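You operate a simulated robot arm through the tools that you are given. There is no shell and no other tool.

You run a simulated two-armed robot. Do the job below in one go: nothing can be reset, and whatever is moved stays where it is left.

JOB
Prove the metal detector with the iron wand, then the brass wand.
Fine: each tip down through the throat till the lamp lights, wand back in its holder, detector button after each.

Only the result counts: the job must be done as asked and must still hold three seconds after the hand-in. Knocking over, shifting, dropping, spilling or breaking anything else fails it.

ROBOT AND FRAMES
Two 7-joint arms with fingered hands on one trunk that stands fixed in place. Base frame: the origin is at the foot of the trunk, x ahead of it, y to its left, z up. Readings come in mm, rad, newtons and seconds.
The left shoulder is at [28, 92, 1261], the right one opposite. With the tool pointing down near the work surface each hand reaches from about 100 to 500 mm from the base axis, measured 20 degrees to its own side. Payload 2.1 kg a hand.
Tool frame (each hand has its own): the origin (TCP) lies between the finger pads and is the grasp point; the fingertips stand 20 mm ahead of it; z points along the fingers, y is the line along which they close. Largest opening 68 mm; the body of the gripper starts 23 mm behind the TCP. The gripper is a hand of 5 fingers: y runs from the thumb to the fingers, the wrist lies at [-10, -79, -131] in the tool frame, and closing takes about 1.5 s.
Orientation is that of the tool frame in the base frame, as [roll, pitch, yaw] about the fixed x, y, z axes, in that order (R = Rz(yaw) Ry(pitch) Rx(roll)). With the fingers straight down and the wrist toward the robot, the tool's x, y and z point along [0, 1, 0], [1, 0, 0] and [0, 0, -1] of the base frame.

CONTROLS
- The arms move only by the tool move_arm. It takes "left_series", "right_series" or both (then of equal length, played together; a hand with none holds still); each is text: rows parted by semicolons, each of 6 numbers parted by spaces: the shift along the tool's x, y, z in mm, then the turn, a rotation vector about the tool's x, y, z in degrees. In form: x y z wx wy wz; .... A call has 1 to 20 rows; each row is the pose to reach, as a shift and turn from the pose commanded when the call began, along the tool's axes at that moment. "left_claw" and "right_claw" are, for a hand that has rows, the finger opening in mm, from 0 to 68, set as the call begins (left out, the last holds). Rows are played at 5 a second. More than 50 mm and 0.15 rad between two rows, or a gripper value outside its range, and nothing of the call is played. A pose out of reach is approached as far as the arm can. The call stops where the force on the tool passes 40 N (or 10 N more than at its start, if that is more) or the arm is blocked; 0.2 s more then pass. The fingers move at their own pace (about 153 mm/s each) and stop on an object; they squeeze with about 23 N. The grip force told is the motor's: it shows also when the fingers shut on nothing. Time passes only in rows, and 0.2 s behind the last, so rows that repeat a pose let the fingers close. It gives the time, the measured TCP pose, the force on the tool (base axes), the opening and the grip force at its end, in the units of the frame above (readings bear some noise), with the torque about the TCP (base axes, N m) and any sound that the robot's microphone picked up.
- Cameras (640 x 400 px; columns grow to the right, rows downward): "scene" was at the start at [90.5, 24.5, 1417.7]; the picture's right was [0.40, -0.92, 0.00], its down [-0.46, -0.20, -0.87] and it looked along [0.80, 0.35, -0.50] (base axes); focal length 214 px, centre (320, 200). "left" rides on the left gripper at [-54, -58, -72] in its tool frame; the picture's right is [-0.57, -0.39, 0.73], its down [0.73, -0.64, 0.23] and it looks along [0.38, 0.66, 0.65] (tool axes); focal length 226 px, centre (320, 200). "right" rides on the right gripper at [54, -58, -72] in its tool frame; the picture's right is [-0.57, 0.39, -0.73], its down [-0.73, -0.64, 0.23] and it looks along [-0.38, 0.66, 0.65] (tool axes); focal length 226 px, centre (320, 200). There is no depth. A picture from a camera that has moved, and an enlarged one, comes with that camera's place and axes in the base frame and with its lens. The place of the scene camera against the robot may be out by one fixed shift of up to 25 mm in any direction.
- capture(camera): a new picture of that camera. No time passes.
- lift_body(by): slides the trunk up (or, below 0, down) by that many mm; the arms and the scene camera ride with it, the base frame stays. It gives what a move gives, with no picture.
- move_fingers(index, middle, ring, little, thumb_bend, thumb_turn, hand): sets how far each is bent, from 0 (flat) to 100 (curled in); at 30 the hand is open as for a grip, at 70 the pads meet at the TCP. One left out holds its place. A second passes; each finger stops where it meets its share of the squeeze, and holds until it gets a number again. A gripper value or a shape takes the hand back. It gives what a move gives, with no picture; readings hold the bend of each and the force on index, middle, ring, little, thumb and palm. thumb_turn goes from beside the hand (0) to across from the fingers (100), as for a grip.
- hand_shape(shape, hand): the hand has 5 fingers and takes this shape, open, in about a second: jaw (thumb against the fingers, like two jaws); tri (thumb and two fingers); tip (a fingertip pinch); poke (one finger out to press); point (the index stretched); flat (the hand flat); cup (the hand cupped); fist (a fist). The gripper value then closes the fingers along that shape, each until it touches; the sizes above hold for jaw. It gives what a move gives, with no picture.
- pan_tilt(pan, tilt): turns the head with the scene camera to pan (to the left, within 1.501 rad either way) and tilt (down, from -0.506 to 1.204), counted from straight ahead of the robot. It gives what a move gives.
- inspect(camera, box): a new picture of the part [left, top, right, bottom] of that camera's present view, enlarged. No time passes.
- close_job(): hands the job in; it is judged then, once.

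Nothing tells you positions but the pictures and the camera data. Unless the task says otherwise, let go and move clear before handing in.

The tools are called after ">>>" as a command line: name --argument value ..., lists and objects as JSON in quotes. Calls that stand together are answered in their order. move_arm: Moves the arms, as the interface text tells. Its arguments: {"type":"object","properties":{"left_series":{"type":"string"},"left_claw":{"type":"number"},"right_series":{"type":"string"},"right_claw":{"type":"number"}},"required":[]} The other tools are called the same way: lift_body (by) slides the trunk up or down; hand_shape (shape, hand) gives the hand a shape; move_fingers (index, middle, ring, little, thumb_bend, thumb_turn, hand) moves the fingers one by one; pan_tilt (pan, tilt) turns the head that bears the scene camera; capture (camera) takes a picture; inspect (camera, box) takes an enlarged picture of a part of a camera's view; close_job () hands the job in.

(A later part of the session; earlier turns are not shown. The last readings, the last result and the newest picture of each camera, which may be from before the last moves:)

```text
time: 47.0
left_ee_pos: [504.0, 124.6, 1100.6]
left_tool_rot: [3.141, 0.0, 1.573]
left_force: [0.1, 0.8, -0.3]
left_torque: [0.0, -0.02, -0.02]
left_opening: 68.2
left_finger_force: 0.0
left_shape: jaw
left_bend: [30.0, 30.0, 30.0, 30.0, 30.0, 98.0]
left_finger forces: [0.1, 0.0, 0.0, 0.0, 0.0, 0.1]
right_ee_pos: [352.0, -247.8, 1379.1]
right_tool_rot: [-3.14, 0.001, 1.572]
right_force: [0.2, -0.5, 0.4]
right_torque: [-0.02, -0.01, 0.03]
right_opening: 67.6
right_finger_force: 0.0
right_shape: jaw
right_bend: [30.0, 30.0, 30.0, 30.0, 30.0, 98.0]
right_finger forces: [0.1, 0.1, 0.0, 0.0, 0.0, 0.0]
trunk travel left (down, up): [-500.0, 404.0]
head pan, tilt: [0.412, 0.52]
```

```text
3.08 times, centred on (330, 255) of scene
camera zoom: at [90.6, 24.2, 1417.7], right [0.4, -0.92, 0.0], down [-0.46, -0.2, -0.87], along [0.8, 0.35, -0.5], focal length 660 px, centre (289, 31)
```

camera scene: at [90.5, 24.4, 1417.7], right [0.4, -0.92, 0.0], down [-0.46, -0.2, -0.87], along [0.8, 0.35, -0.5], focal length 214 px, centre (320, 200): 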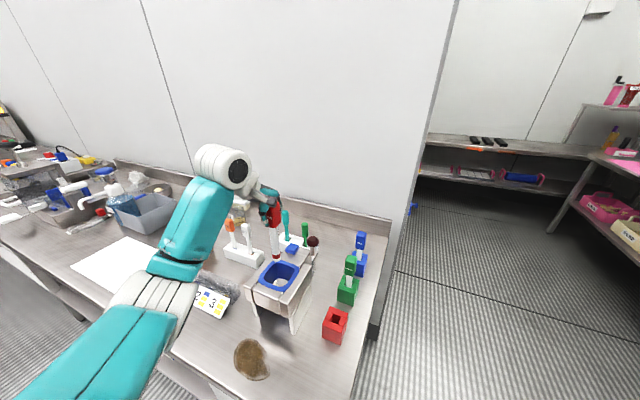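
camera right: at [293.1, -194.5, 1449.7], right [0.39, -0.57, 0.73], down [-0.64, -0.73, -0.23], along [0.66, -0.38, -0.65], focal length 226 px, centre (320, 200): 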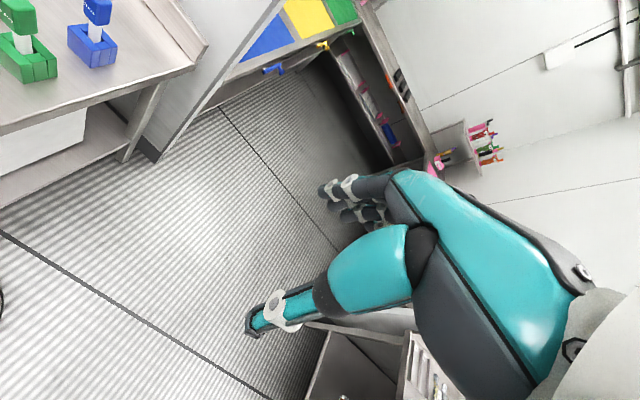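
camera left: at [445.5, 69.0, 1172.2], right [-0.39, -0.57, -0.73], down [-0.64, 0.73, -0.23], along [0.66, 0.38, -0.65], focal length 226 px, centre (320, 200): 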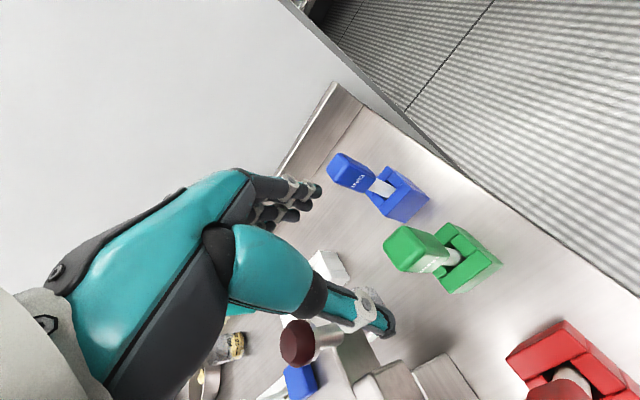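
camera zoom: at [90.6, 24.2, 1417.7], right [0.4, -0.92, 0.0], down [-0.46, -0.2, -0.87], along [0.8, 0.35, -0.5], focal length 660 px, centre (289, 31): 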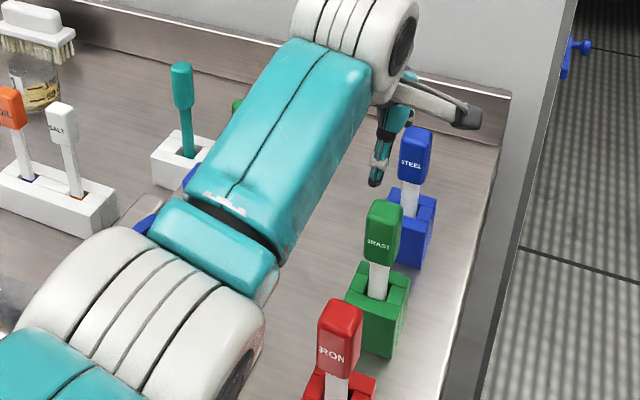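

The brass handle top comes out at about (508.8,122.9,1011), consistent with the earlier views. I'll shift +5 mm in x and descend in two stages.

>>> move_arm --left_series "0 5 0 0 0 0; 0 5 15 0 0 0; 0 5 30 0 0 0; 0 5 45 0 0 0; 0 5 45 0 0 0; 0 5 45 0 0 0" --left_claw 68

>>> inspect --camera "left" --box '[280, 150, 480, 350]'

>>> inspect --camera "scene" --box '[260, 190, 400, 320]'

```text
time: 48.4
left_ee_pos: [509.2, 126.0, 1053.8]
left_tool_rot: [3.141, -0.001, 1.572]
left_force: [-0.4, 0.3, 0.2]
left_torque: [0.01, 0.05, 0.01]
left_opening: 67.6
left_finger_force: 0.0
left_shape: jaw
left_bend: [30.0, 30.0, 30.0, 30.0, 30.0, 98.0]
left_finger forces: [0.1, 0.0, 0.1, 0.1, 0.0, 0.0]
right_ee_pos: [350.3, -247.7, 1379.2]
right_tool_rot: [-3.141, 0.001, 1.573]
right_force: [-0.8, -0.7, -1.1]
right_torque: [-0.03, 0.01, 0.01]
right_opening: 67.7
right_finger_force: 0.1
right_shape: jaw
right_bend: [30.0, 30.0, 30.0, 30.0, 30.0, 98.0]
right_finger forces: [0.1, 0.1, 0.0, 0.0, 0.1, 0.0]
trunk travel left (down, up): [-500.0, 404.0]
head pan, tilt: [0.412, 0.52]
```

```text
2.00 times, centred on (380, 250) of left
camera zoom: at [450.8, 69.3, 1126.1], right [-0.39, -0.57, -0.73], down [-0.64, 0.73, -0.23], along [0.66, 0.38, -0.65], focal length 452 px, centre (200, 100)
```

zoom: 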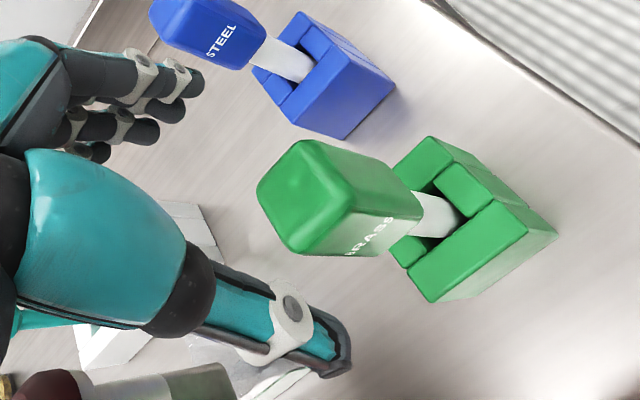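

```text
3.08 times, centred on (330, 255) of scene
camera zoom: at [90.6, 24.3, 1417.7], right [0.4, -0.92, 0.0], down [-0.46, -0.2, -0.87], along [0.8, 0.35, -0.5], focal length 660 px, centre (289, 31)
```

zoom: 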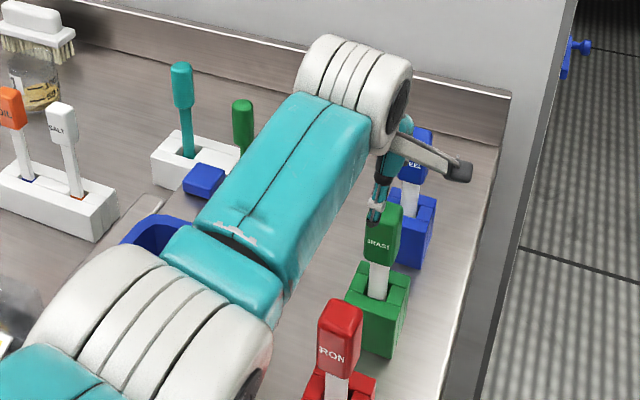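

The hand is well centred on the brass handle. I'll descend to grasp height and close.

>>> move_arm --left_series "0 0 15 0 0 0; 0 0 30 0 0 0; 0 0 45 0 0 0; 0 0 57 0 0 0; 0 0 65 0 0 0; 0 0 65 0 0 0; 0 0 65 0 0 0" --left_claw 68

>>> inspect --camera "left" --box '[280, 150, 480, 350]'

>>> inspect --camera "scene" --box '[260, 190, 400, 320]'

```text
time: 50.0
left_ee_pos: [505.9, 125.4, 993.7]
left_tool_rot: [3.141, -0.002, 1.571]
left_force: [-0.2, 0.6, -0.4]
left_torque: [0.0, -0.01, 0.02]
left_opening: 67.7
left_finger_force: 0.1
left_shape: jaw
left_bend: [30.0, 30.0, 30.0, 30.0, 30.0, 98.0]
left_finger forces: [0.0, 0.0, 0.1, 0.0, 0.1, 0.0]
left hand out of reach, approached as far as the arm can: row 5, 6, 7
right_ee_pos: [350.4, -247.0, 1378.3]
right_tool_rot: [-3.14, 0.0, 1.574]
right_force: [-0.9, -0.1, -0.2]
right_torque: [0.0, -0.01, 0.0]
right_opening: 67.6
right_finger_force: 0.0
right_shape: jaw
right_bend: [30.0, 30.0, 30.0, 30.0, 30.0, 98.0]
right_finger forces: [0.1, 0.0, 0.0, 0.0, 0.0, 0.0]
trunk travel left (down, up): [-500.0, 404.0]
head pan, tilt: [0.412, 0.52]
```

```text
2.00 times, centred on (380, 250) of left
camera zoom: at [448.2, 69.5, 1064.1], right [-0.39, -0.57, -0.73], down [-0.64, 0.73, -0.23], along [0.66, 0.38, -0.65], focal length 452 px, centre (200, 100)
```

zoom: 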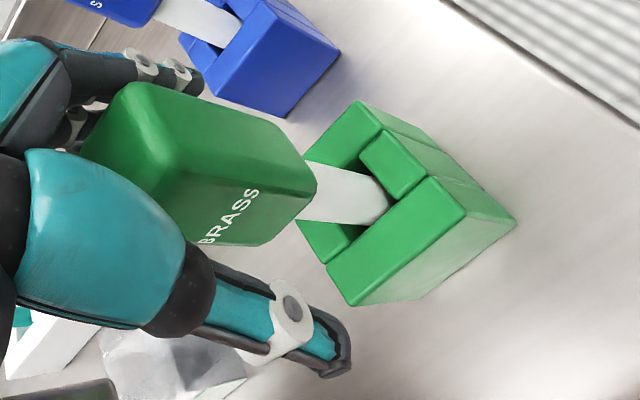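

```text
3.08 times, centred on (330, 255) of scene
camera zoom: at [90.6, 24.2, 1417.7], right [0.4, -0.92, 0.0], down [-0.46, -0.2, -0.87], along [0.8, 0.35, -0.5], focal length 660 px, centre (289, 31)
```

zoom: 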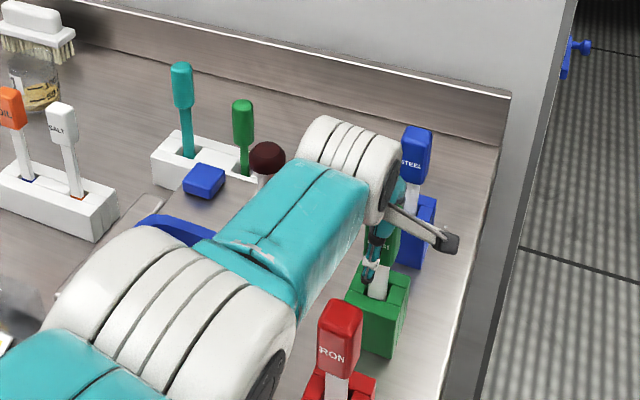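

At TCP z≈994 the left arm is at its reach limit over the brass wand. To get margin, especially for putting the wand back, I'll raise the hand clear and lower the trunk 80 mm before gripping.

>>> move_arm --left_series "0 0 -15 0 0 0; 0 0 -35 0 0 0; 0 0 -60 0 0 0; 0 0 -90 0 0 0; 0 0 -120 0 0 0; 0 0 -150 0 0 0; 0 0 -170 0 0 0; 0 0 -170 0 0 0" --left_claw 68

>>> inspect --camera "scene" --box '[200, 180, 400, 350]'

```text
time: 51.8
left_ee_pos: [506.1, 123.1, 1162.9]
left_tool_rot: [3.142, 0.001, 1.574]
left_force: [-0.2, 0.4, 0.2]
left_torque: [-0.02, -0.01, 0.03]
left_opening: 67.8
left_finger_force: 0.1
left_shape: jaw
left_bend: [30.0, 30.0, 30.0, 30.0, 30.0, 98.0]
left_finger forces: [0.1, 0.0, 0.0, 0.1, 0.0, 0.0]
right_ee_pos: [350.9, -248.2, 1379.0]
right_tool_rot: [-3.139, -0.001, 1.573]
right_force: [-0.4, 0.2, -0.2]
right_torque: [-0.01, -0.01, 0.01]
right_opening: 67.5
right_finger_force: 0.1
right_shape: jaw
right_bend: [30.0, 30.0, 30.0, 30.0, 30.0, 98.0]
right_finger forces: [0.0, 0.0, 0.1, 0.0, 0.1, 0.1]
trunk travel left (down, up): [-500.0, 404.0]
head pan, tilt: [0.412, 0.52]
```

```text
2.35 times, centred on (300, 265) of scene
camera zoom: at [90.6, 24.2, 1417.7], right [0.4, -0.92, 0.0], down [-0.46, -0.2, -0.87], along [0.8, 0.35, -0.5], focal length 505 px, centre (367, 47)
```

zoom: 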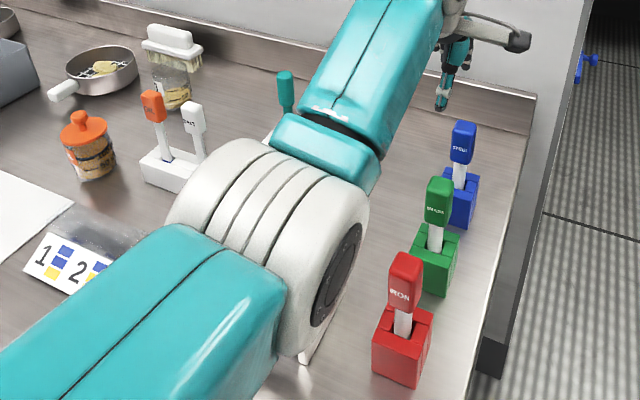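

>>> lift_body --by -80

>>> capture --camera "left"

>>> capture --camera "scene"

>>> inspect --camera "left" --box '[330, 190, 480, 310]'

```text
time: 53.0
left_ee_pos: [504.4, 123.5, 1082.5]
left_tool_rot: [3.141, 0.0, 1.573]
left_force: [-0.4, -0.2, 0.3]
left_torque: [-0.01, -0.03, -0.02]
left_opening: 68.0
left_finger_force: 0.1
left_shape: jaw
left_bend: [30.0, 30.0, 30.0, 30.0, 30.0, 98.0]
left_finger forces: [0.0, 0.0, 0.0, 0.0, 0.1, 0.1]
right_ee_pos: [352.8, -248.1, 1299.6]
right_tool_rot: [3.141, 0.0, 1.574]
right_force: [-0.1, -0.4, 0.2]
right_torque: [0.05, 0.02, 0.0]
right_opening: 67.4
right_finger_force: 0.0
right_shape: jaw
right_bend: [30.0, 30.0, 30.0, 30.0, 30.0, 98.0]
right_finger forces: [0.0, 0.1, 0.0, 0.0, 0.0, 0.0]
trunk travel left (down, up): [-420.0, 484.0]
head pan, tilt: [0.412, 0.52]
```

```text
taken
camera left: at [447.2, 67.9, 1154.1], right [-0.39, -0.57, -0.73], down [-0.64, 0.73, -0.23], along [0.66, 0.38, -0.65], focal length 226 px, centre (320, 200)
```

left: 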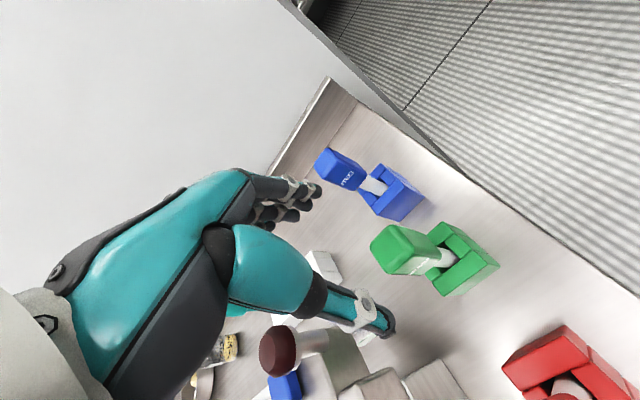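

```text
taken
camera scene: at [97.6, 24.3, 1337.4], right [0.4, -0.92, 0.0], down [-0.46, -0.2, -0.87], along [0.8, 0.35, -0.5], focal length 214 px, centre (320, 200)
```

scene: 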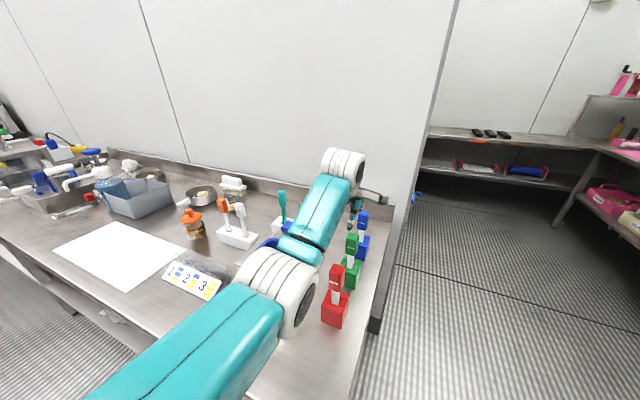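

```text
3.33 times, centred on (405, 250) of left
camera zoom: at [447.2, 67.9, 1154.1], right [-0.39, -0.57, -0.73], down [-0.64, 0.73, -0.23], along [0.66, 0.38, -0.65], focal length 754 px, centre (37, 33)
```

zoom: 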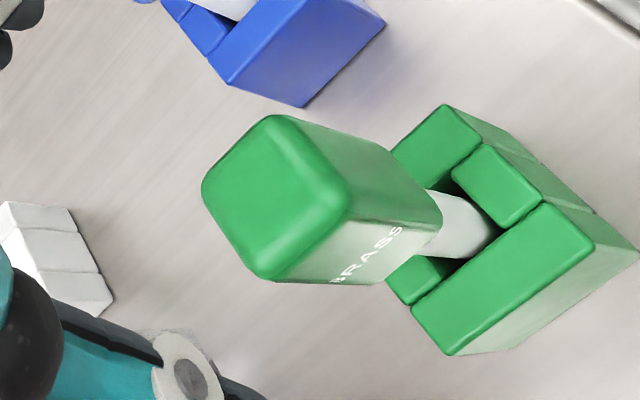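

The trunk is lower and the hand sits just above the brass wand with better reach. I'll correct +4 mm in x and +1 mm in y and descend to the grasp.

>>> move_arm --left_series "1 4 0 0 0 0; 1 4 15 0 0 0; 1 4 30 0 0 0; 1 4 45 0 0 0; 1 4 60 0 0 0; 1 4 72 0 0 0; 1 4 84 0 0 0; 1 4 94 0 0 0; 1 4 94 0 0 0; 1 4 94 0 0 0" --left_claw 68

>>> inspect --camera "left" --box '[280, 150, 480, 350]'

>>> inspect --camera "scene" --box '[260, 190, 400, 340]'

```text
time: 55.2
left_ee_pos: [508.7, 123.9, 987.4]
left_tool_rot: [-3.141, 0.0, 1.573]
left_force: [0.5, 0.2, -0.6]
left_torque: [-0.01, 0.0, -0.01]
left_opening: 67.9
left_finger_force: 0.1
left_shape: jaw
left_bend: [30.0, 30.0, 30.0, 30.0, 30.0, 98.0]
left_finger forces: [0.0, 0.1, 0.1, 0.1, 0.1, 0.0]
right_ee_pos: [351.7, -248.6, 1298.7]
right_tool_rot: [-3.141, 0.0, 1.572]
right_force: [0.1, -0.8, -0.3]
right_torque: [-0.01, 0.0, 0.0]
right_opening: 67.8
right_finger_force: 0.0
right_shape: jaw
right_bend: [30.0, 30.0, 30.0, 30.0, 30.0, 98.0]
right_finger forces: [0.1, 0.1, 0.0, 0.0, 0.0, 0.1]
trunk travel left (down, up): [-420.0, 484.0]
head pan, tilt: [0.412, 0.52]
```

```text
2.00 times, centred on (380, 250) of left
camera zoom: at [450.9, 68.0, 1059.6], right [-0.39, -0.57, -0.73], down [-0.64, 0.73, -0.23], along [0.66, 0.38, -0.65], focal length 452 px, centre (200, 100)
```

zoom: 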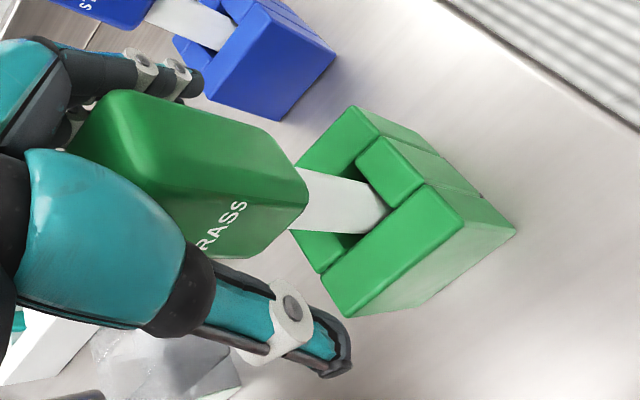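

```text
2.67 times, centred on (330, 265) of scene
camera zoom: at [97.7, 24.3, 1337.4], right [0.4, -0.92, 0.0], down [-0.46, -0.2, -0.87], along [0.8, 0.35, -0.5], focal length 572 px, centre (293, 27)
```

zoom: 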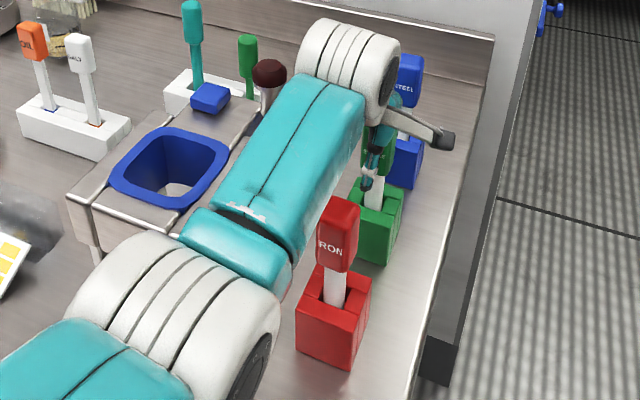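

No contact and the handle is centred. Closing on the brass handle.

>>> move_arm --left_series "0 0 0 0 0 0; 0 0 0 0 0 0; 0 0 0 0 0 0; 0 0 0 0 0 0; 0 0 0 0 0 0; 0 0 0 0 0 0; 0 0 0 0 0 0; 0 0 0 0 0 0" --left_claw 10

>>> inspect --camera "left" --box '[280, 150, 480, 350]'

```text
time: 57.0
left_ee_pos: [509.1, 124.2, 987.9]
left_tool_rot: [-3.141, -0.001, 1.573]
left_force: [-0.2, 0.3, 0.2]
left_torque: [0.0, 0.0, 0.02]
left_opening: 22.4
left_finger_force: 22.9
left_shape: jaw
left_bend: [74.0, 53.0, 72.0, 60.0, 74.0, 100.0]
left_finger forces: [12.7, 6.8, 1.3, 0.0, 20.3, 0.0]
right_ee_pos: [352.9, -248.7, 1299.7]
right_tool_rot: [-3.141, -0.001, 1.574]
right_force: [0.5, -0.1, -0.7]
right_torque: [-0.01, -0.01, 0.02]
right_opening: 67.5
right_finger_force: 0.3
right_shape: jaw
right_bend: [30.0, 30.0, 30.0, 30.0, 30.0, 98.0]
right_finger forces: [0.0, 0.0, 0.0, 0.0, 0.1, 0.0]
trunk travel left (down, up): [-420.0, 484.0]
head pan, tilt: [0.412, 0.52]
```

```text
2.00 times, centred on (380, 250) of left
camera zoom: at [451.0, 68.0, 1059.7], right [-0.39, -0.57, -0.73], down [-0.64, 0.73, -0.23], along [0.66, 0.38, -0.65], focal length 452 px, centre (200, 100)
```

zoom: 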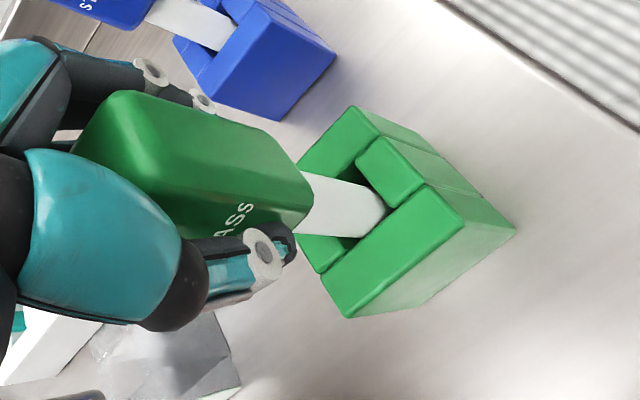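

Grip is firm at about 20 N, the same as before. Lifting the brass wand straight up slowly.

>>> move_arm --left_series "0 0 -5 0 0 0; 0 0 -10 0 0 0; 0 0 -16 0 0 0; 0 0 -22 0 0 0; 0 0 -28 0 0 0; 0 0 -34 0 0 0; 0 0 -40 0 0 0; 0 0 -48 0 0 0; 0 0 -56 0 0 0; 0 0 -66 0 0 0; 0 0 -78 0 0 0; 0 0 -90 0 0 0; 0 0 -105 0 0 0; 0 0 -120 0 0 0; 0 0 -120 0 0 0"

>>> capture --camera "left"

>>> inspect --camera "left" --box '[380, 180, 500, 300]'

>>> inspect --camera "scene" --box '[240, 170, 400, 340]'

```text
time: 60.2
left_ee_pos: [508.8, 124.3, 1108.5]
left_tool_rot: [3.141, 0.0, 1.573]
left_force: [-0.3, 0.6, -0.8]
left_torque: [0.0, 0.0, -0.01]
left_opening: 22.4
left_finger_force: 23.5
left_shape: jaw
left_bend: [74.0, 53.0, 72.0, 60.0, 74.0, 100.0]
left_finger forces: [13.0, 7.0, 1.0, 0.0, 20.5, 0.0]
right_ee_pos: [352.3, -248.4, 1298.9]
right_tool_rot: [-3.141, 0.001, 1.573]
right_force: [0.0, -0.3, -0.1]
right_torque: [0.01, 0.0, -0.04]
right_opening: 67.6
right_finger_force: 0.1
right_shape: jaw
right_bend: [30.0, 30.0, 30.0, 30.0, 30.0, 98.0]
right_finger forces: [0.0, 0.0, 0.0, 0.0, 0.1, 0.1]
trunk travel left (down, up): [-420.0, 484.0]
head pan, tilt: [0.412, 0.52]
```

```text
taken
camera left: at [451.8, 68.5, 1180.6], right [-0.39, -0.57, -0.73], down [-0.64, 0.73, -0.23], along [0.66, 0.38, -0.65], focal length 226 px, centre (320, 200)
```

left: 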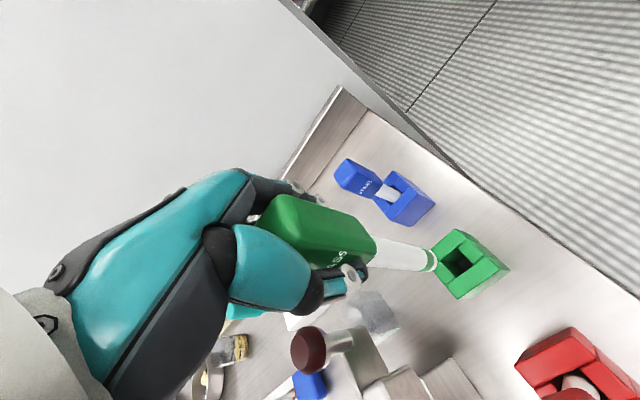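

```text
3.33 times, centred on (440, 240) of left
camera zoom: at [451.8, 68.5, 1180.6], right [-0.39, -0.57, -0.73], down [-0.64, 0.73, -0.23], along [0.66, 0.38, -0.65], focal length 754 px, centre (-80, 67)
```

zoom: 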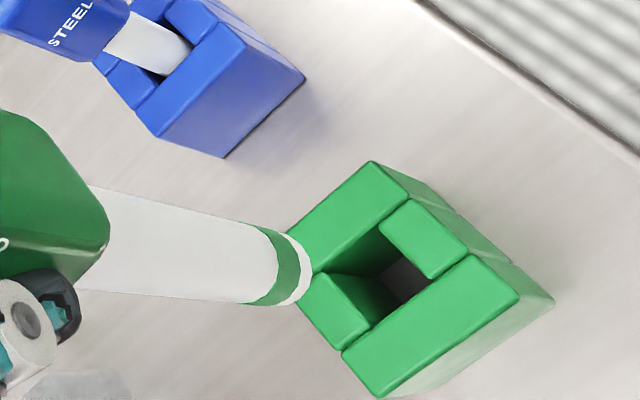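

```text
2.35 times, centred on (320, 255) of scene
camera zoom: at [97.8, 24.3, 1337.4], right [0.4, -0.92, 0.0], down [-0.46, -0.2, -0.87], along [0.8, 0.35, -0.5], focal length 505 px, centre (320, 71)
```

zoom: 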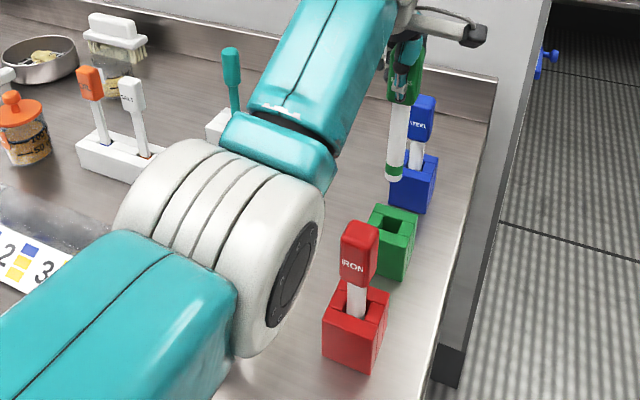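

The brass wand is out, with a green-banded tip. I'll move it diagonally up and over to the throat, staying clear of the lamp and the iron wand.

>>> move_arm --left_series "0 -10 -15 0 0 0; 10 -25 -30 0 0 0; 20 -40 -45 0 0 0; 35 -50 -60 0 0 0; 55 -62 -70 0 0 0; 78 -74 -70 0 0 0; 100 -86 -70 0 0 0; 122 -97 -70 0 0 0; 140 -105 -70 0 0 0; 150 -108 -70 0 0 0; 150 -108 -70 0 0 0; 150 -108 -70 0 0 0"

>>> capture --camera "left"

>>> inspect --camera "left" --box '[320, 170, 500, 340]'

>>> capture --camera "scene"

```text
time: 62.8
left_ee_pos: [402.5, 273.9, 1178.5]
left_tool_rot: [3.141, -0.002, 1.571]
left_force: [0.4, 1.0, -1.0]
left_torque: [0.01, 0.0, 0.0]
left_opening: 22.4
left_finger_force: 23.0
left_shape: jaw
left_bend: [74.0, 53.0, 72.0, 60.0, 74.0, 100.0]
left_finger forces: [12.9, 6.9, 1.0, 0.0, 20.5, 0.0]
right_ee_pos: [352.1, -249.2, 1300.8]
right_tool_rot: [-3.139, 0.001, 1.575]
right_force: [1.0, 0.0, -0.6]
right_torque: [0.03, 0.0, 0.01]
right_opening: 67.9
right_finger_force: 0.2
right_shape: jaw
right_bend: [30.0, 30.0, 30.0, 30.0, 30.0, 98.0]
right_finger forces: [0.1, 0.1, 0.0, 0.0, 0.0, 0.1]
trunk travel left (down, up): [-420.0, 484.0]
head pan, tilt: [0.412, 0.52]
```

```text
taken
camera left: at [343.6, 218.6, 1249.4], right [-0.39, -0.57, -0.73], down [-0.64, 0.73, -0.23], along [0.66, 0.38, -0.65], focal length 226 px, centre (320, 200)
```

left: 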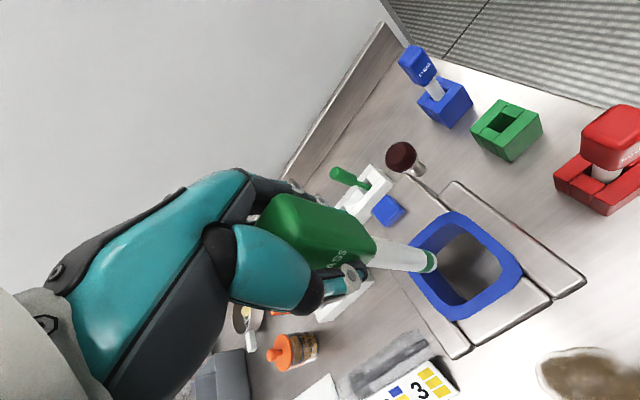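

```text
2.35 times, centred on (410, 255) of left
camera zoom: at [343.6, 218.6, 1249.4], right [-0.39, -0.57, -0.73], down [-0.64, 0.73, -0.23], along [0.66, 0.38, -0.65], focal length 532 px, centre (108, 71)
```

zoom: 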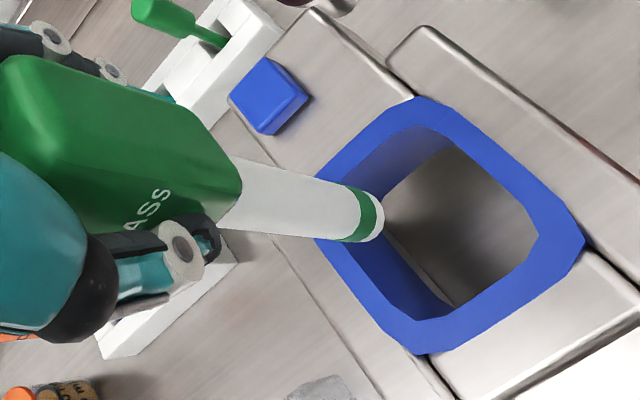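

```text
taken
camera scene: at [97.7, 24.4, 1337.4], right [0.4, -0.92, 0.0], down [-0.46, -0.2, -0.87], along [0.8, 0.35, -0.5], focal length 214 px, centre (320, 200)
```

scene: 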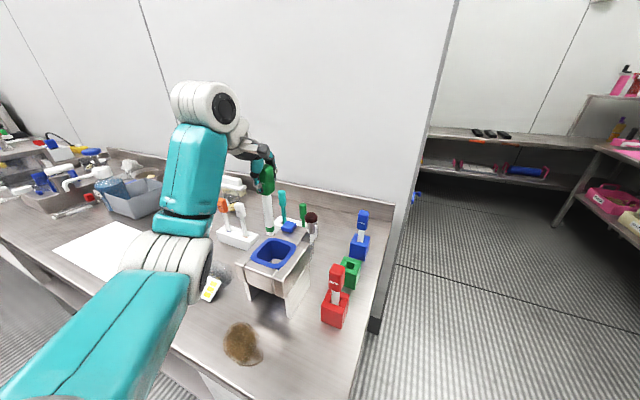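

The brass tip is over the throat within about 3 mm of centre. I'll lower it in stages and watch the lamp.

>>> move_arm --left_series "-2 -1 0 0 0 0; -2 -1 10 0 0 0; -2 -1 20 0 0 0; -2 -1 30 0 0 0; -2 -1 38 0 0 0; -2 -1 46 0 0 0; -2 -1 52 0 0 0; -2 -1 58 0 0 0; -2 -1 64 0 0 0; -2 -1 64 0 0 0"

>>> inspect --camera "left" --box '[330, 90, 530, 330]'

>>> inspect --camera "scene" --box '[230, 150, 370, 300]'

```text
time: 65.0
left_ee_pos: [399.3, 271.9, 1111.7]
left_tool_rot: [3.142, 0.0, 1.572]
left_force: [-0.2, 0.1, -0.9]
left_torque: [-0.04, 0.0, 0.03]
left_opening: 22.5
left_finger_force: 22.5
left_shape: jaw
left_bend: [74.0, 53.0, 72.0, 60.0, 74.0, 100.0]
left_finger forces: [13.0, 7.0, 0.8, 0.1, 20.4, 0.0]
right_ee_pos: [353.0, -247.6, 1298.6]
right_tool_rot: [-3.14, 0.0, 1.573]
right_force: [0.7, 0.0, -0.6]
right_torque: [-0.04, -0.02, 0.0]
right_opening: 68.0
right_finger_force: 0.1
right_shape: jaw
right_bend: [30.0, 30.0, 30.0, 30.0, 30.0, 98.0]
right_finger forces: [0.0, 0.1, 0.0, 0.0, 0.0, 0.1]
trunk travel left (down, up): [-420.0, 484.0]
head pan, tilt: [0.412, 0.52]
```

```text
1.67 times, centred on (430, 210) of left
camera zoom: at [341.1, 216.5, 1184.9], right [-0.39, -0.57, -0.73], down [-0.64, 0.73, -0.23], along [0.66, 0.38, -0.65], focal length 377 px, centre (137, 183)
```

zoom: 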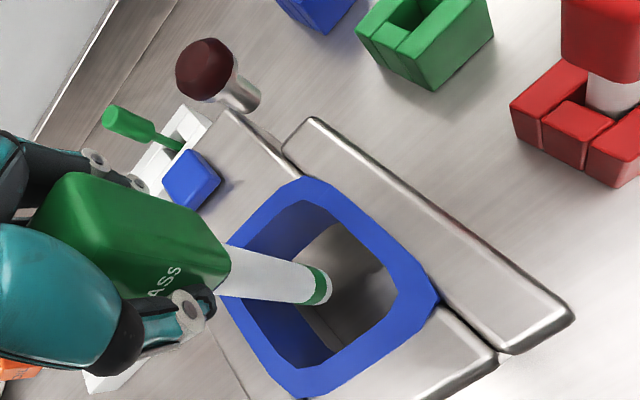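

```text
2.67 times, centred on (300, 225) of scene
camera zoom: at [97.7, 24.4, 1337.4], right [0.4, -0.92, 0.0], down [-0.46, -0.2, -0.87], along [0.8, 0.35, -0.5], focal length 572 px, centre (373, 133)
```

zoom: 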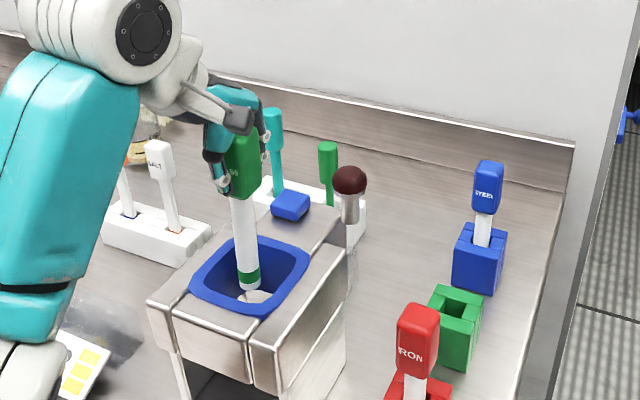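

>>> move_arm --left_series "1 0 5 0 0 0; 1 0 10 0 0 0; 1 0 15 0 0 0; 1 0 20 0 0 0; 1 0 20 0 0 0; 1 0 20 0 0 0"

>>> inspect --camera "left" --box '[330, 90, 530, 330]'

>>> inspect --camera "scene" --box '[230, 150, 370, 300]'

```text
time: 66.4
left_ee_pos: [399.7, 273.6, 1093.4]
left_tool_rot: [-3.141, 0.0, 1.573]
left_force: [0.1, 0.6, -1.0]
left_torque: [-0.01, -0.02, -0.02]
left_opening: 22.6
left_finger_force: 23.0
left_shape: jaw
left_bend: [74.0, 53.0, 72.0, 60.0, 74.0, 100.0]
left_finger forces: [13.0, 7.0, 0.8, 0.1, 20.4, 0.0]
right_ee_pos: [351.6, -248.0, 1299.4]
right_tool_rot: [-3.138, -0.001, 1.573]
right_force: [0.8, -0.3, 0.4]
right_torque: [0.03, 0.0, -0.02]
right_opening: 67.7
right_finger_force: 0.2
right_shape: jaw
right_bend: [30.0, 30.0, 30.0, 30.0, 30.0, 98.0]
right_finger forces: [0.0, 0.1, 0.0, 0.1, 0.1, 0.0]
trunk travel left (down, up): [-420.0, 484.0]
head pan, tilt: [0.412, 0.52]
```

```text
1.67 times, centred on (430, 210) of left
camera zoom: at [341.4, 217.5, 1164.8], right [-0.39, -0.57, -0.73], down [-0.64, 0.73, -0.23], along [0.66, 0.38, -0.65], focal length 377 px, centre (137, 183)
```

zoom: 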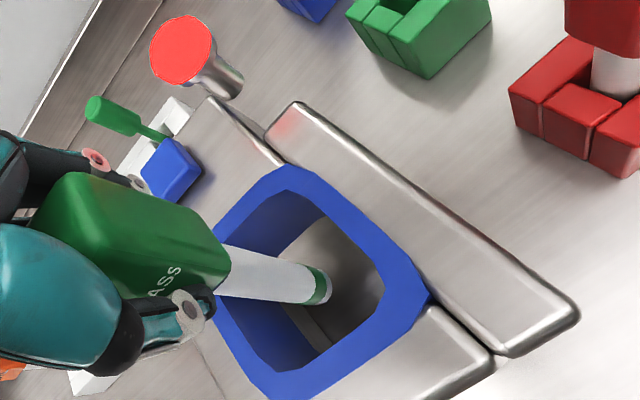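

```text
2.67 times, centred on (300, 225) of scene
camera zoom: at [97.7, 24.4, 1337.4], right [0.4, -0.92, 0.0], down [-0.46, -0.2, -0.87], along [0.8, 0.35, -0.5], focal length 572 px, centre (373, 133)
```

zoom: 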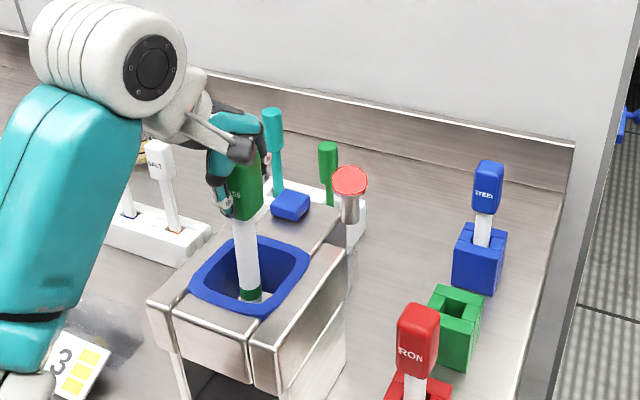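

The lamp is lit for the brass wand. I'll hold briefly, raise it out, then retrace the path back towards the green holder.

>>> move_arm --left_series "0 0 0 0 0 0; 0 0 0 0 0 0; 0 0 0 0 0 0; 0 0 -10 0 0 0; 0 0 -22 0 0 0; 0 0 -36 0 0 0; 0 0 -50 0 0 0; 0 0 -64 0 0 0; 0 0 -76 0 0 0; 0 0 -85 0 0 0; 0 0 -85 0 0 0"

>>> inspect --camera "scene" --box '[230, 150, 390, 310]'

>>> capture --camera "left"

```text
time: 68.8
left_ee_pos: [398.6, 274.4, 1178.6]
left_tool_rot: [-3.14, -0.001, 1.569]
left_force: [0.1, 0.7, -0.8]
left_torque: [0.01, 0.02, -0.01]
left_opening: 22.2
left_finger_force: 23.1
left_shape: jaw
left_bend: [74.0, 53.0, 72.0, 60.0, 75.0, 100.0]
left_finger forces: [12.9, 7.0, 0.7, 0.0, 20.4, 0.1]
right_ee_pos: [353.1, -248.8, 1300.8]
right_tool_rot: [-3.14, 0.0, 1.573]
right_force: [0.0, -0.5, 0.6]
right_torque: [-0.01, -0.04, 0.01]
right_opening: 67.9
right_finger_force: 0.0
right_shape: jaw
right_bend: [30.0, 30.0, 30.0, 30.0, 30.0, 98.0]
right_finger forces: [0.0, 0.1, 0.0, 0.0, 0.1, 0.0]
trunk travel left (down, up): [-420.0, 484.0]
head pan, tilt: [0.412, 0.52]
```

```text
2.50 times, centred on (310, 230) of scene
camera zoom: at [97.7, 24.4, 1337.4], right [0.4, -0.92, 0.0], down [-0.46, -0.2, -0.87], along [0.8, 0.35, -0.5], focal length 536 px, centre (345, 125)
```

zoom: 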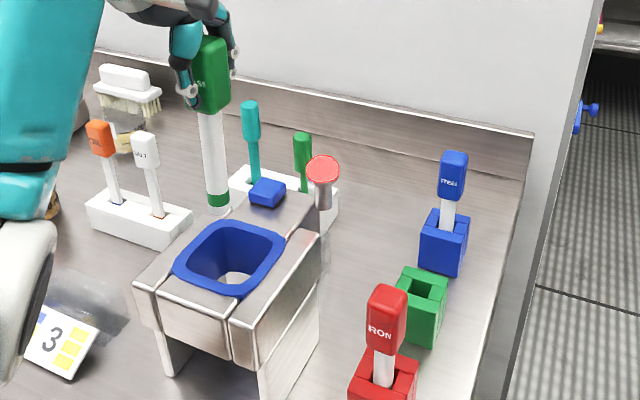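

```text
taken
camera left: at [341.3, 218.0, 1250.2], right [-0.39, -0.57, -0.73], down [-0.64, 0.73, -0.23], along [0.66, 0.38, -0.65], focal length 226 px, centre (320, 200)
```

left: 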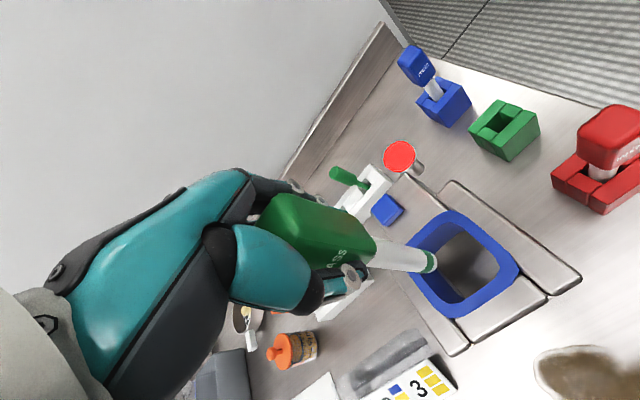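

Retracing the path to above the green holder.

>>> move_arm --left_series "-10 3 0 0 0 0; -28 11 0 0 0 0; -50 22 0 0 0 0; -72 34 0 0 0 0; -95 46 0 0 0 0; -115 58 10 0 0 0; -130 70 25 0 0 0; -140 85 40 0 0 0; -150 100 55 0 0 0; -150 110 70 0 0 0; -150 110 70 0 0 0; -150 110 70 0 0 0"

>>> inspect --camera "left" --box '[380, 180, 500, 300]'

>>> inspect --camera "scene" --box '[300, 190, 400, 290]'

```text
time: 71.4
left_ee_pos: [511.4, 125.4, 1109.6]
left_tool_rot: [-3.141, 0.001, 1.571]
left_force: [0.2, -0.2, -0.1]
left_torque: [0.01, 0.02, -0.01]
left_opening: 22.6
left_finger_force: 23.2
left_shape: jaw
left_bend: [74.0, 53.0, 72.0, 60.0, 75.0, 100.0]
left_finger forces: [13.1, 7.0, 0.6, 0.0, 20.4, 0.0]
right_ee_pos: [352.0, -248.4, 1299.4]
right_tool_rot: [-3.141, 0.0, 1.573]
right_force: [0.4, 0.2, -0.4]
right_torque: [-0.02, -0.01, 0.02]
right_opening: 68.0
right_finger_force: 0.1
right_shape: jaw
right_bend: [30.0, 30.0, 30.0, 30.0, 30.0, 98.0]
right_finger forces: [0.0, 0.0, 0.0, 0.0, 0.1, 0.2]
trunk travel left (down, up): [-420.0, 484.0]
head pan, tilt: [0.412, 0.52]
```

```text
3.33 times, centred on (440, 240) of left
camera zoom: at [452.2, 69.0, 1181.4], right [-0.39, -0.57, -0.73], down [-0.64, 0.73, -0.23], along [0.66, 0.38, -0.65], focal length 754 px, centre (-80, 67)
```

zoom: 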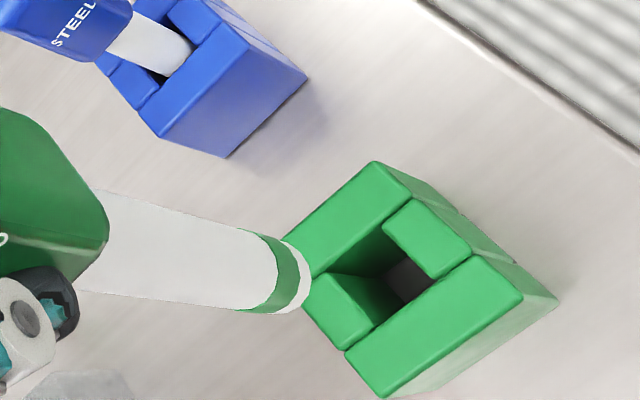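

```text
4.00 times, centred on (350, 240) of scene
camera zoom: at [97.8, 24.3, 1337.4], right [0.4, -0.92, 0.0], down [-0.46, -0.2, -0.87], along [0.8, 0.35, -0.5], focal length 858 px, centre (200, 40)
```

zoom: 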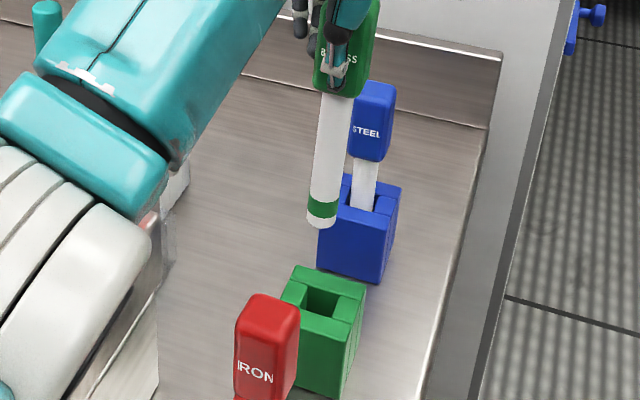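

The wand has turned about 1° in the grip, so I'll come down to just above the holder and measure before inserting.

>>> move_arm --left_series "0 -1 12 0 0 0; 0 -1 24 0 0 0; 0 -1 36 0 0 0; 0 -1 46 0 0 0; 0 -1 54 0 0 0; 0 -1 61 0 0 0; 0 -1 61 0 0 0; 0 -1 61 0 0 0"

>>> inspect --camera "left" --box '[380, 180, 500, 300]'

>>> inspect --camera "scene" --box '[310, 220, 390, 300]'

```text
time: 73.2
left_ee_pos: [510.5, 123.3, 1046.7]
left_tool_rot: [3.141, 0.0, 1.573]
left_force: [-0.4, 0.6, 0.2]
left_torque: [-0.02, 0.01, -0.01]
left_opening: 22.5
left_finger_force: 22.8
left_shape: jaw
left_bend: [74.0, 53.0, 72.0, 60.0, 75.0, 100.0]
left_finger forces: [13.0, 7.1, 0.5, 0.1, 20.3, 0.0]
right_ee_pos: [352.4, -248.8, 1300.6]
right_tool_rot: [-3.141, 0.001, 1.571]
right_force: [-0.4, 0.0, -0.5]
right_torque: [-0.03, 0.0, -0.01]
right_opening: 67.7
right_finger_force: 0.0
right_shape: jaw
right_bend: [30.0, 30.0, 30.0, 30.0, 30.0, 98.0]
right_finger forces: [0.0, 0.0, 0.0, 0.0, 0.0, 0.0]
trunk travel left (down, up): [-420.0, 484.0]
head pan, tilt: [0.412, 0.52]
```

```text
3.33 times, centred on (440, 240) of left
camera zoom: at [451.9, 67.5, 1119.2], right [-0.39, -0.57, -0.73], down [-0.64, 0.73, -0.23], along [0.66, 0.38, -0.65], focal length 754 px, centre (-80, 67)
```

zoom: 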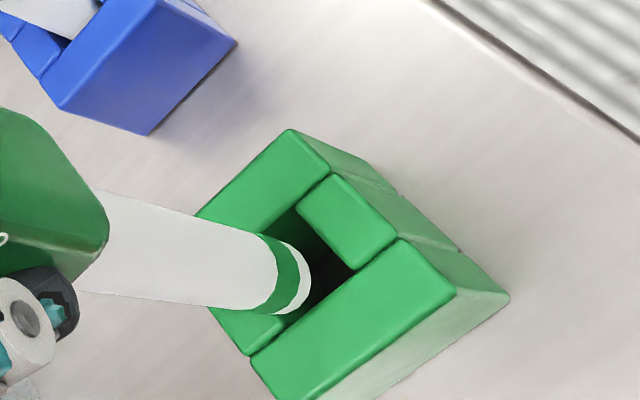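

```text
5.00 times, centred on (350, 260) of scene
camera zoom: at [97.8, 24.3, 1337.4], right [0.4, -0.92, 0.0], down [-0.46, -0.2, -0.87], along [0.8, 0.35, -0.5], focal length 1072 px, centre (170, -100)
```

zoom: 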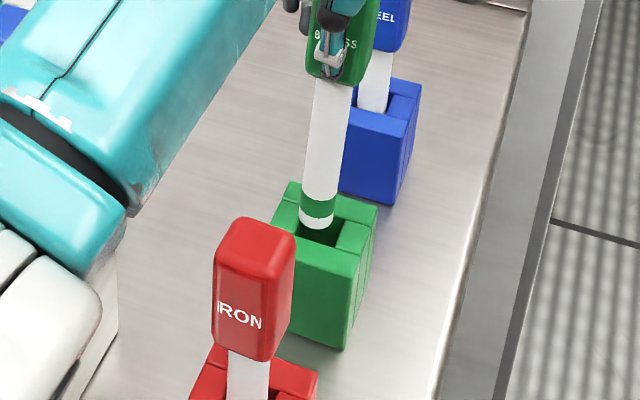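

The tip leans about 2.3° towards +y in the grip. I'll tilt the hand −2.2° about its y axis to bring the wand vertical, then look again.

>>> move_arm --left_series "0 0 0 0 -1 0; 1 0 0 0 -2.2 0; 1 0 0 0 -2.2 0; 1 0 0 0 -2.2 0"

>>> inspect --camera "left" --box '[380, 180, 500, 300]'

>>> inspect --camera "scene" --box '[310, 220, 390, 300]'

```text
time: 74.2
left_ee_pos: [510.3, 125.8, 1048.9]
left_tool_rot: [-3.141, 0.039, 1.573]
left_force: [0.5, -0.6, -0.5]
left_torque: [0.01, 0.0, -0.01]
left_opening: 22.5
left_finger_force: 23.1
left_shape: jaw
left_bend: [74.0, 53.0, 72.0, 60.0, 75.0, 100.0]
left_finger forces: [13.0, 7.1, 0.6, 0.0, 20.2, 0.1]
right_ee_pos: [352.9, -248.3, 1298.8]
right_tool_rot: [-3.14, 0.0, 1.571]
right_force: [-0.2, -0.7, -0.1]
right_torque: [-0.02, 0.0, 0.0]
right_opening: 67.8
right_finger_force: 0.0
right_shape: jaw
right_bend: [30.0, 30.0, 30.0, 30.0, 30.0, 98.0]
right_finger forces: [0.0, 0.0, 0.0, 0.0, 0.0, 0.1]
trunk travel left (down, up): [-420.0, 484.0]
head pan, tilt: [0.412, 0.52]
```

```text
3.33 times, centred on (440, 240) of left
camera zoom: at [452.0, 72.0, 1122.5], right [-0.39, -0.59, -0.71], down [-0.64, 0.72, -0.26], along [0.66, 0.35, -0.66], focal length 754 px, centre (-80, 67)
```

zoom: 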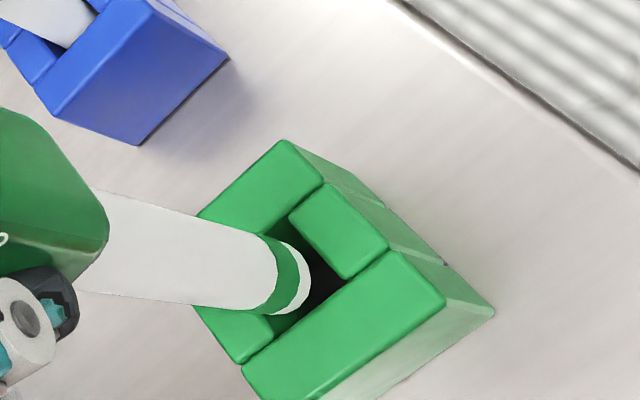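

```text
5.00 times, centred on (350, 260) of scene
camera zoom: at [97.8, 24.3, 1337.4], right [0.4, -0.92, 0.0], down [-0.46, -0.2, -0.87], along [0.8, 0.35, -0.5], focal length 1072 px, centre (170, -100)
```

zoom: 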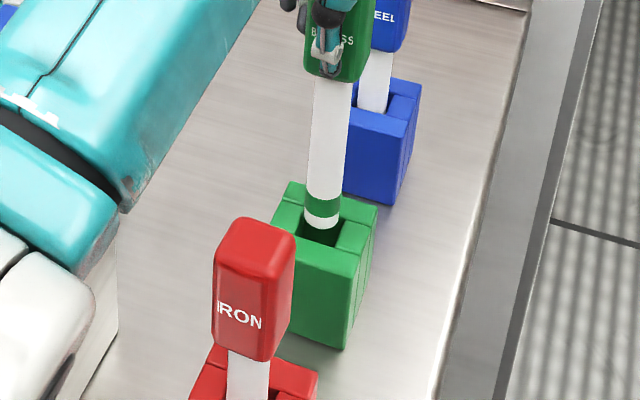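

The wand is now close to vertical, and both cameras put the hole a couple of mm further in +x and +y. I'll shift and lower slowly.

>>> move_arm --left_series "1.2 2.5 0 0 0 0; 1.3 2.5 4 0 0 0; 1.5 2.5 8 0 0 0; 1.6 2.5 12 0 0 0; 1.6 2.5 12 0 0 0; 1.6 2.5 12 0 0 0"

>>> inspect --camera "left" --box '[380, 180, 500, 300]'

>>> inspect --camera "scene" --box '[320, 235, 380, 295]'

```text
time: 75.6
left_ee_pos: [511.8, 125.6, 1036.4]
left_tool_rot: [3.142, 0.039, 1.571]
left_force: [0.0, 0.5, -0.1]
left_torque: [-0.01, 0.01, -0.03]
left_opening: 22.3
left_finger_force: 22.8
left_shape: jaw
left_bend: [74.0, 53.0, 72.0, 60.0, 75.0, 100.0]
left_finger forces: [13.1, 7.1, 0.7, 0.1, 20.3, 0.0]
right_ee_pos: [352.6, -248.4, 1300.7]
right_tool_rot: [-3.14, -0.002, 1.572]
right_force: [0.6, 0.5, -0.1]
right_torque: [0.03, -0.01, 0.0]
right_opening: 68.0
right_finger_force: 0.2
right_shape: jaw
right_bend: [30.0, 30.0, 30.0, 30.0, 30.0, 98.0]
right_finger forces: [0.1, 0.0, 0.0, 0.0, 0.1, 0.1]
trunk travel left (down, up): [-420.0, 484.0]
head pan, tilt: [0.412, 0.52]
```

```text
3.33 times, centred on (440, 240) of left
camera zoom: at [453.7, 72.3, 1109.7], right [-0.39, -0.59, -0.71], down [-0.64, 0.72, -0.26], along [0.66, 0.35, -0.66], focal length 754 px, centre (-80, 67)
```

zoom: 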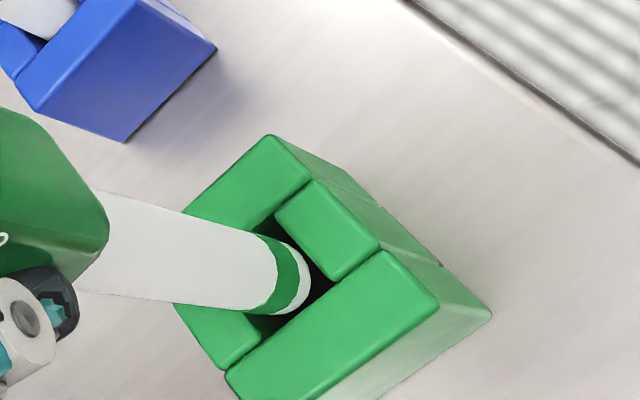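

```text
6.67 times, centred on (350, 265) of scene
camera zoom: at [97.8, 24.3, 1337.4], right [0.4, -0.92, 0.0], down [-0.46, -0.2, -0.87], along [0.8, 0.35, -0.5], focal length 1430 px, centre (120, -233)
```

zoom: 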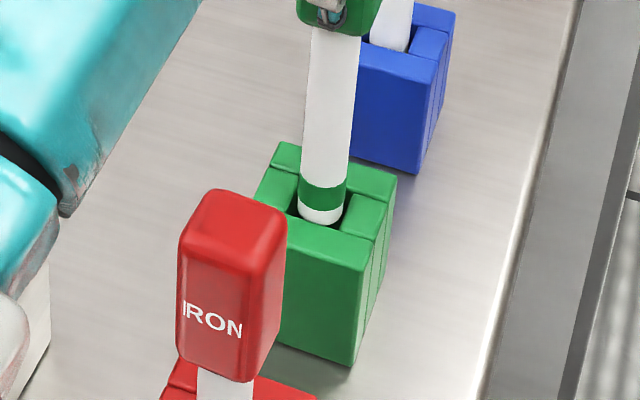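

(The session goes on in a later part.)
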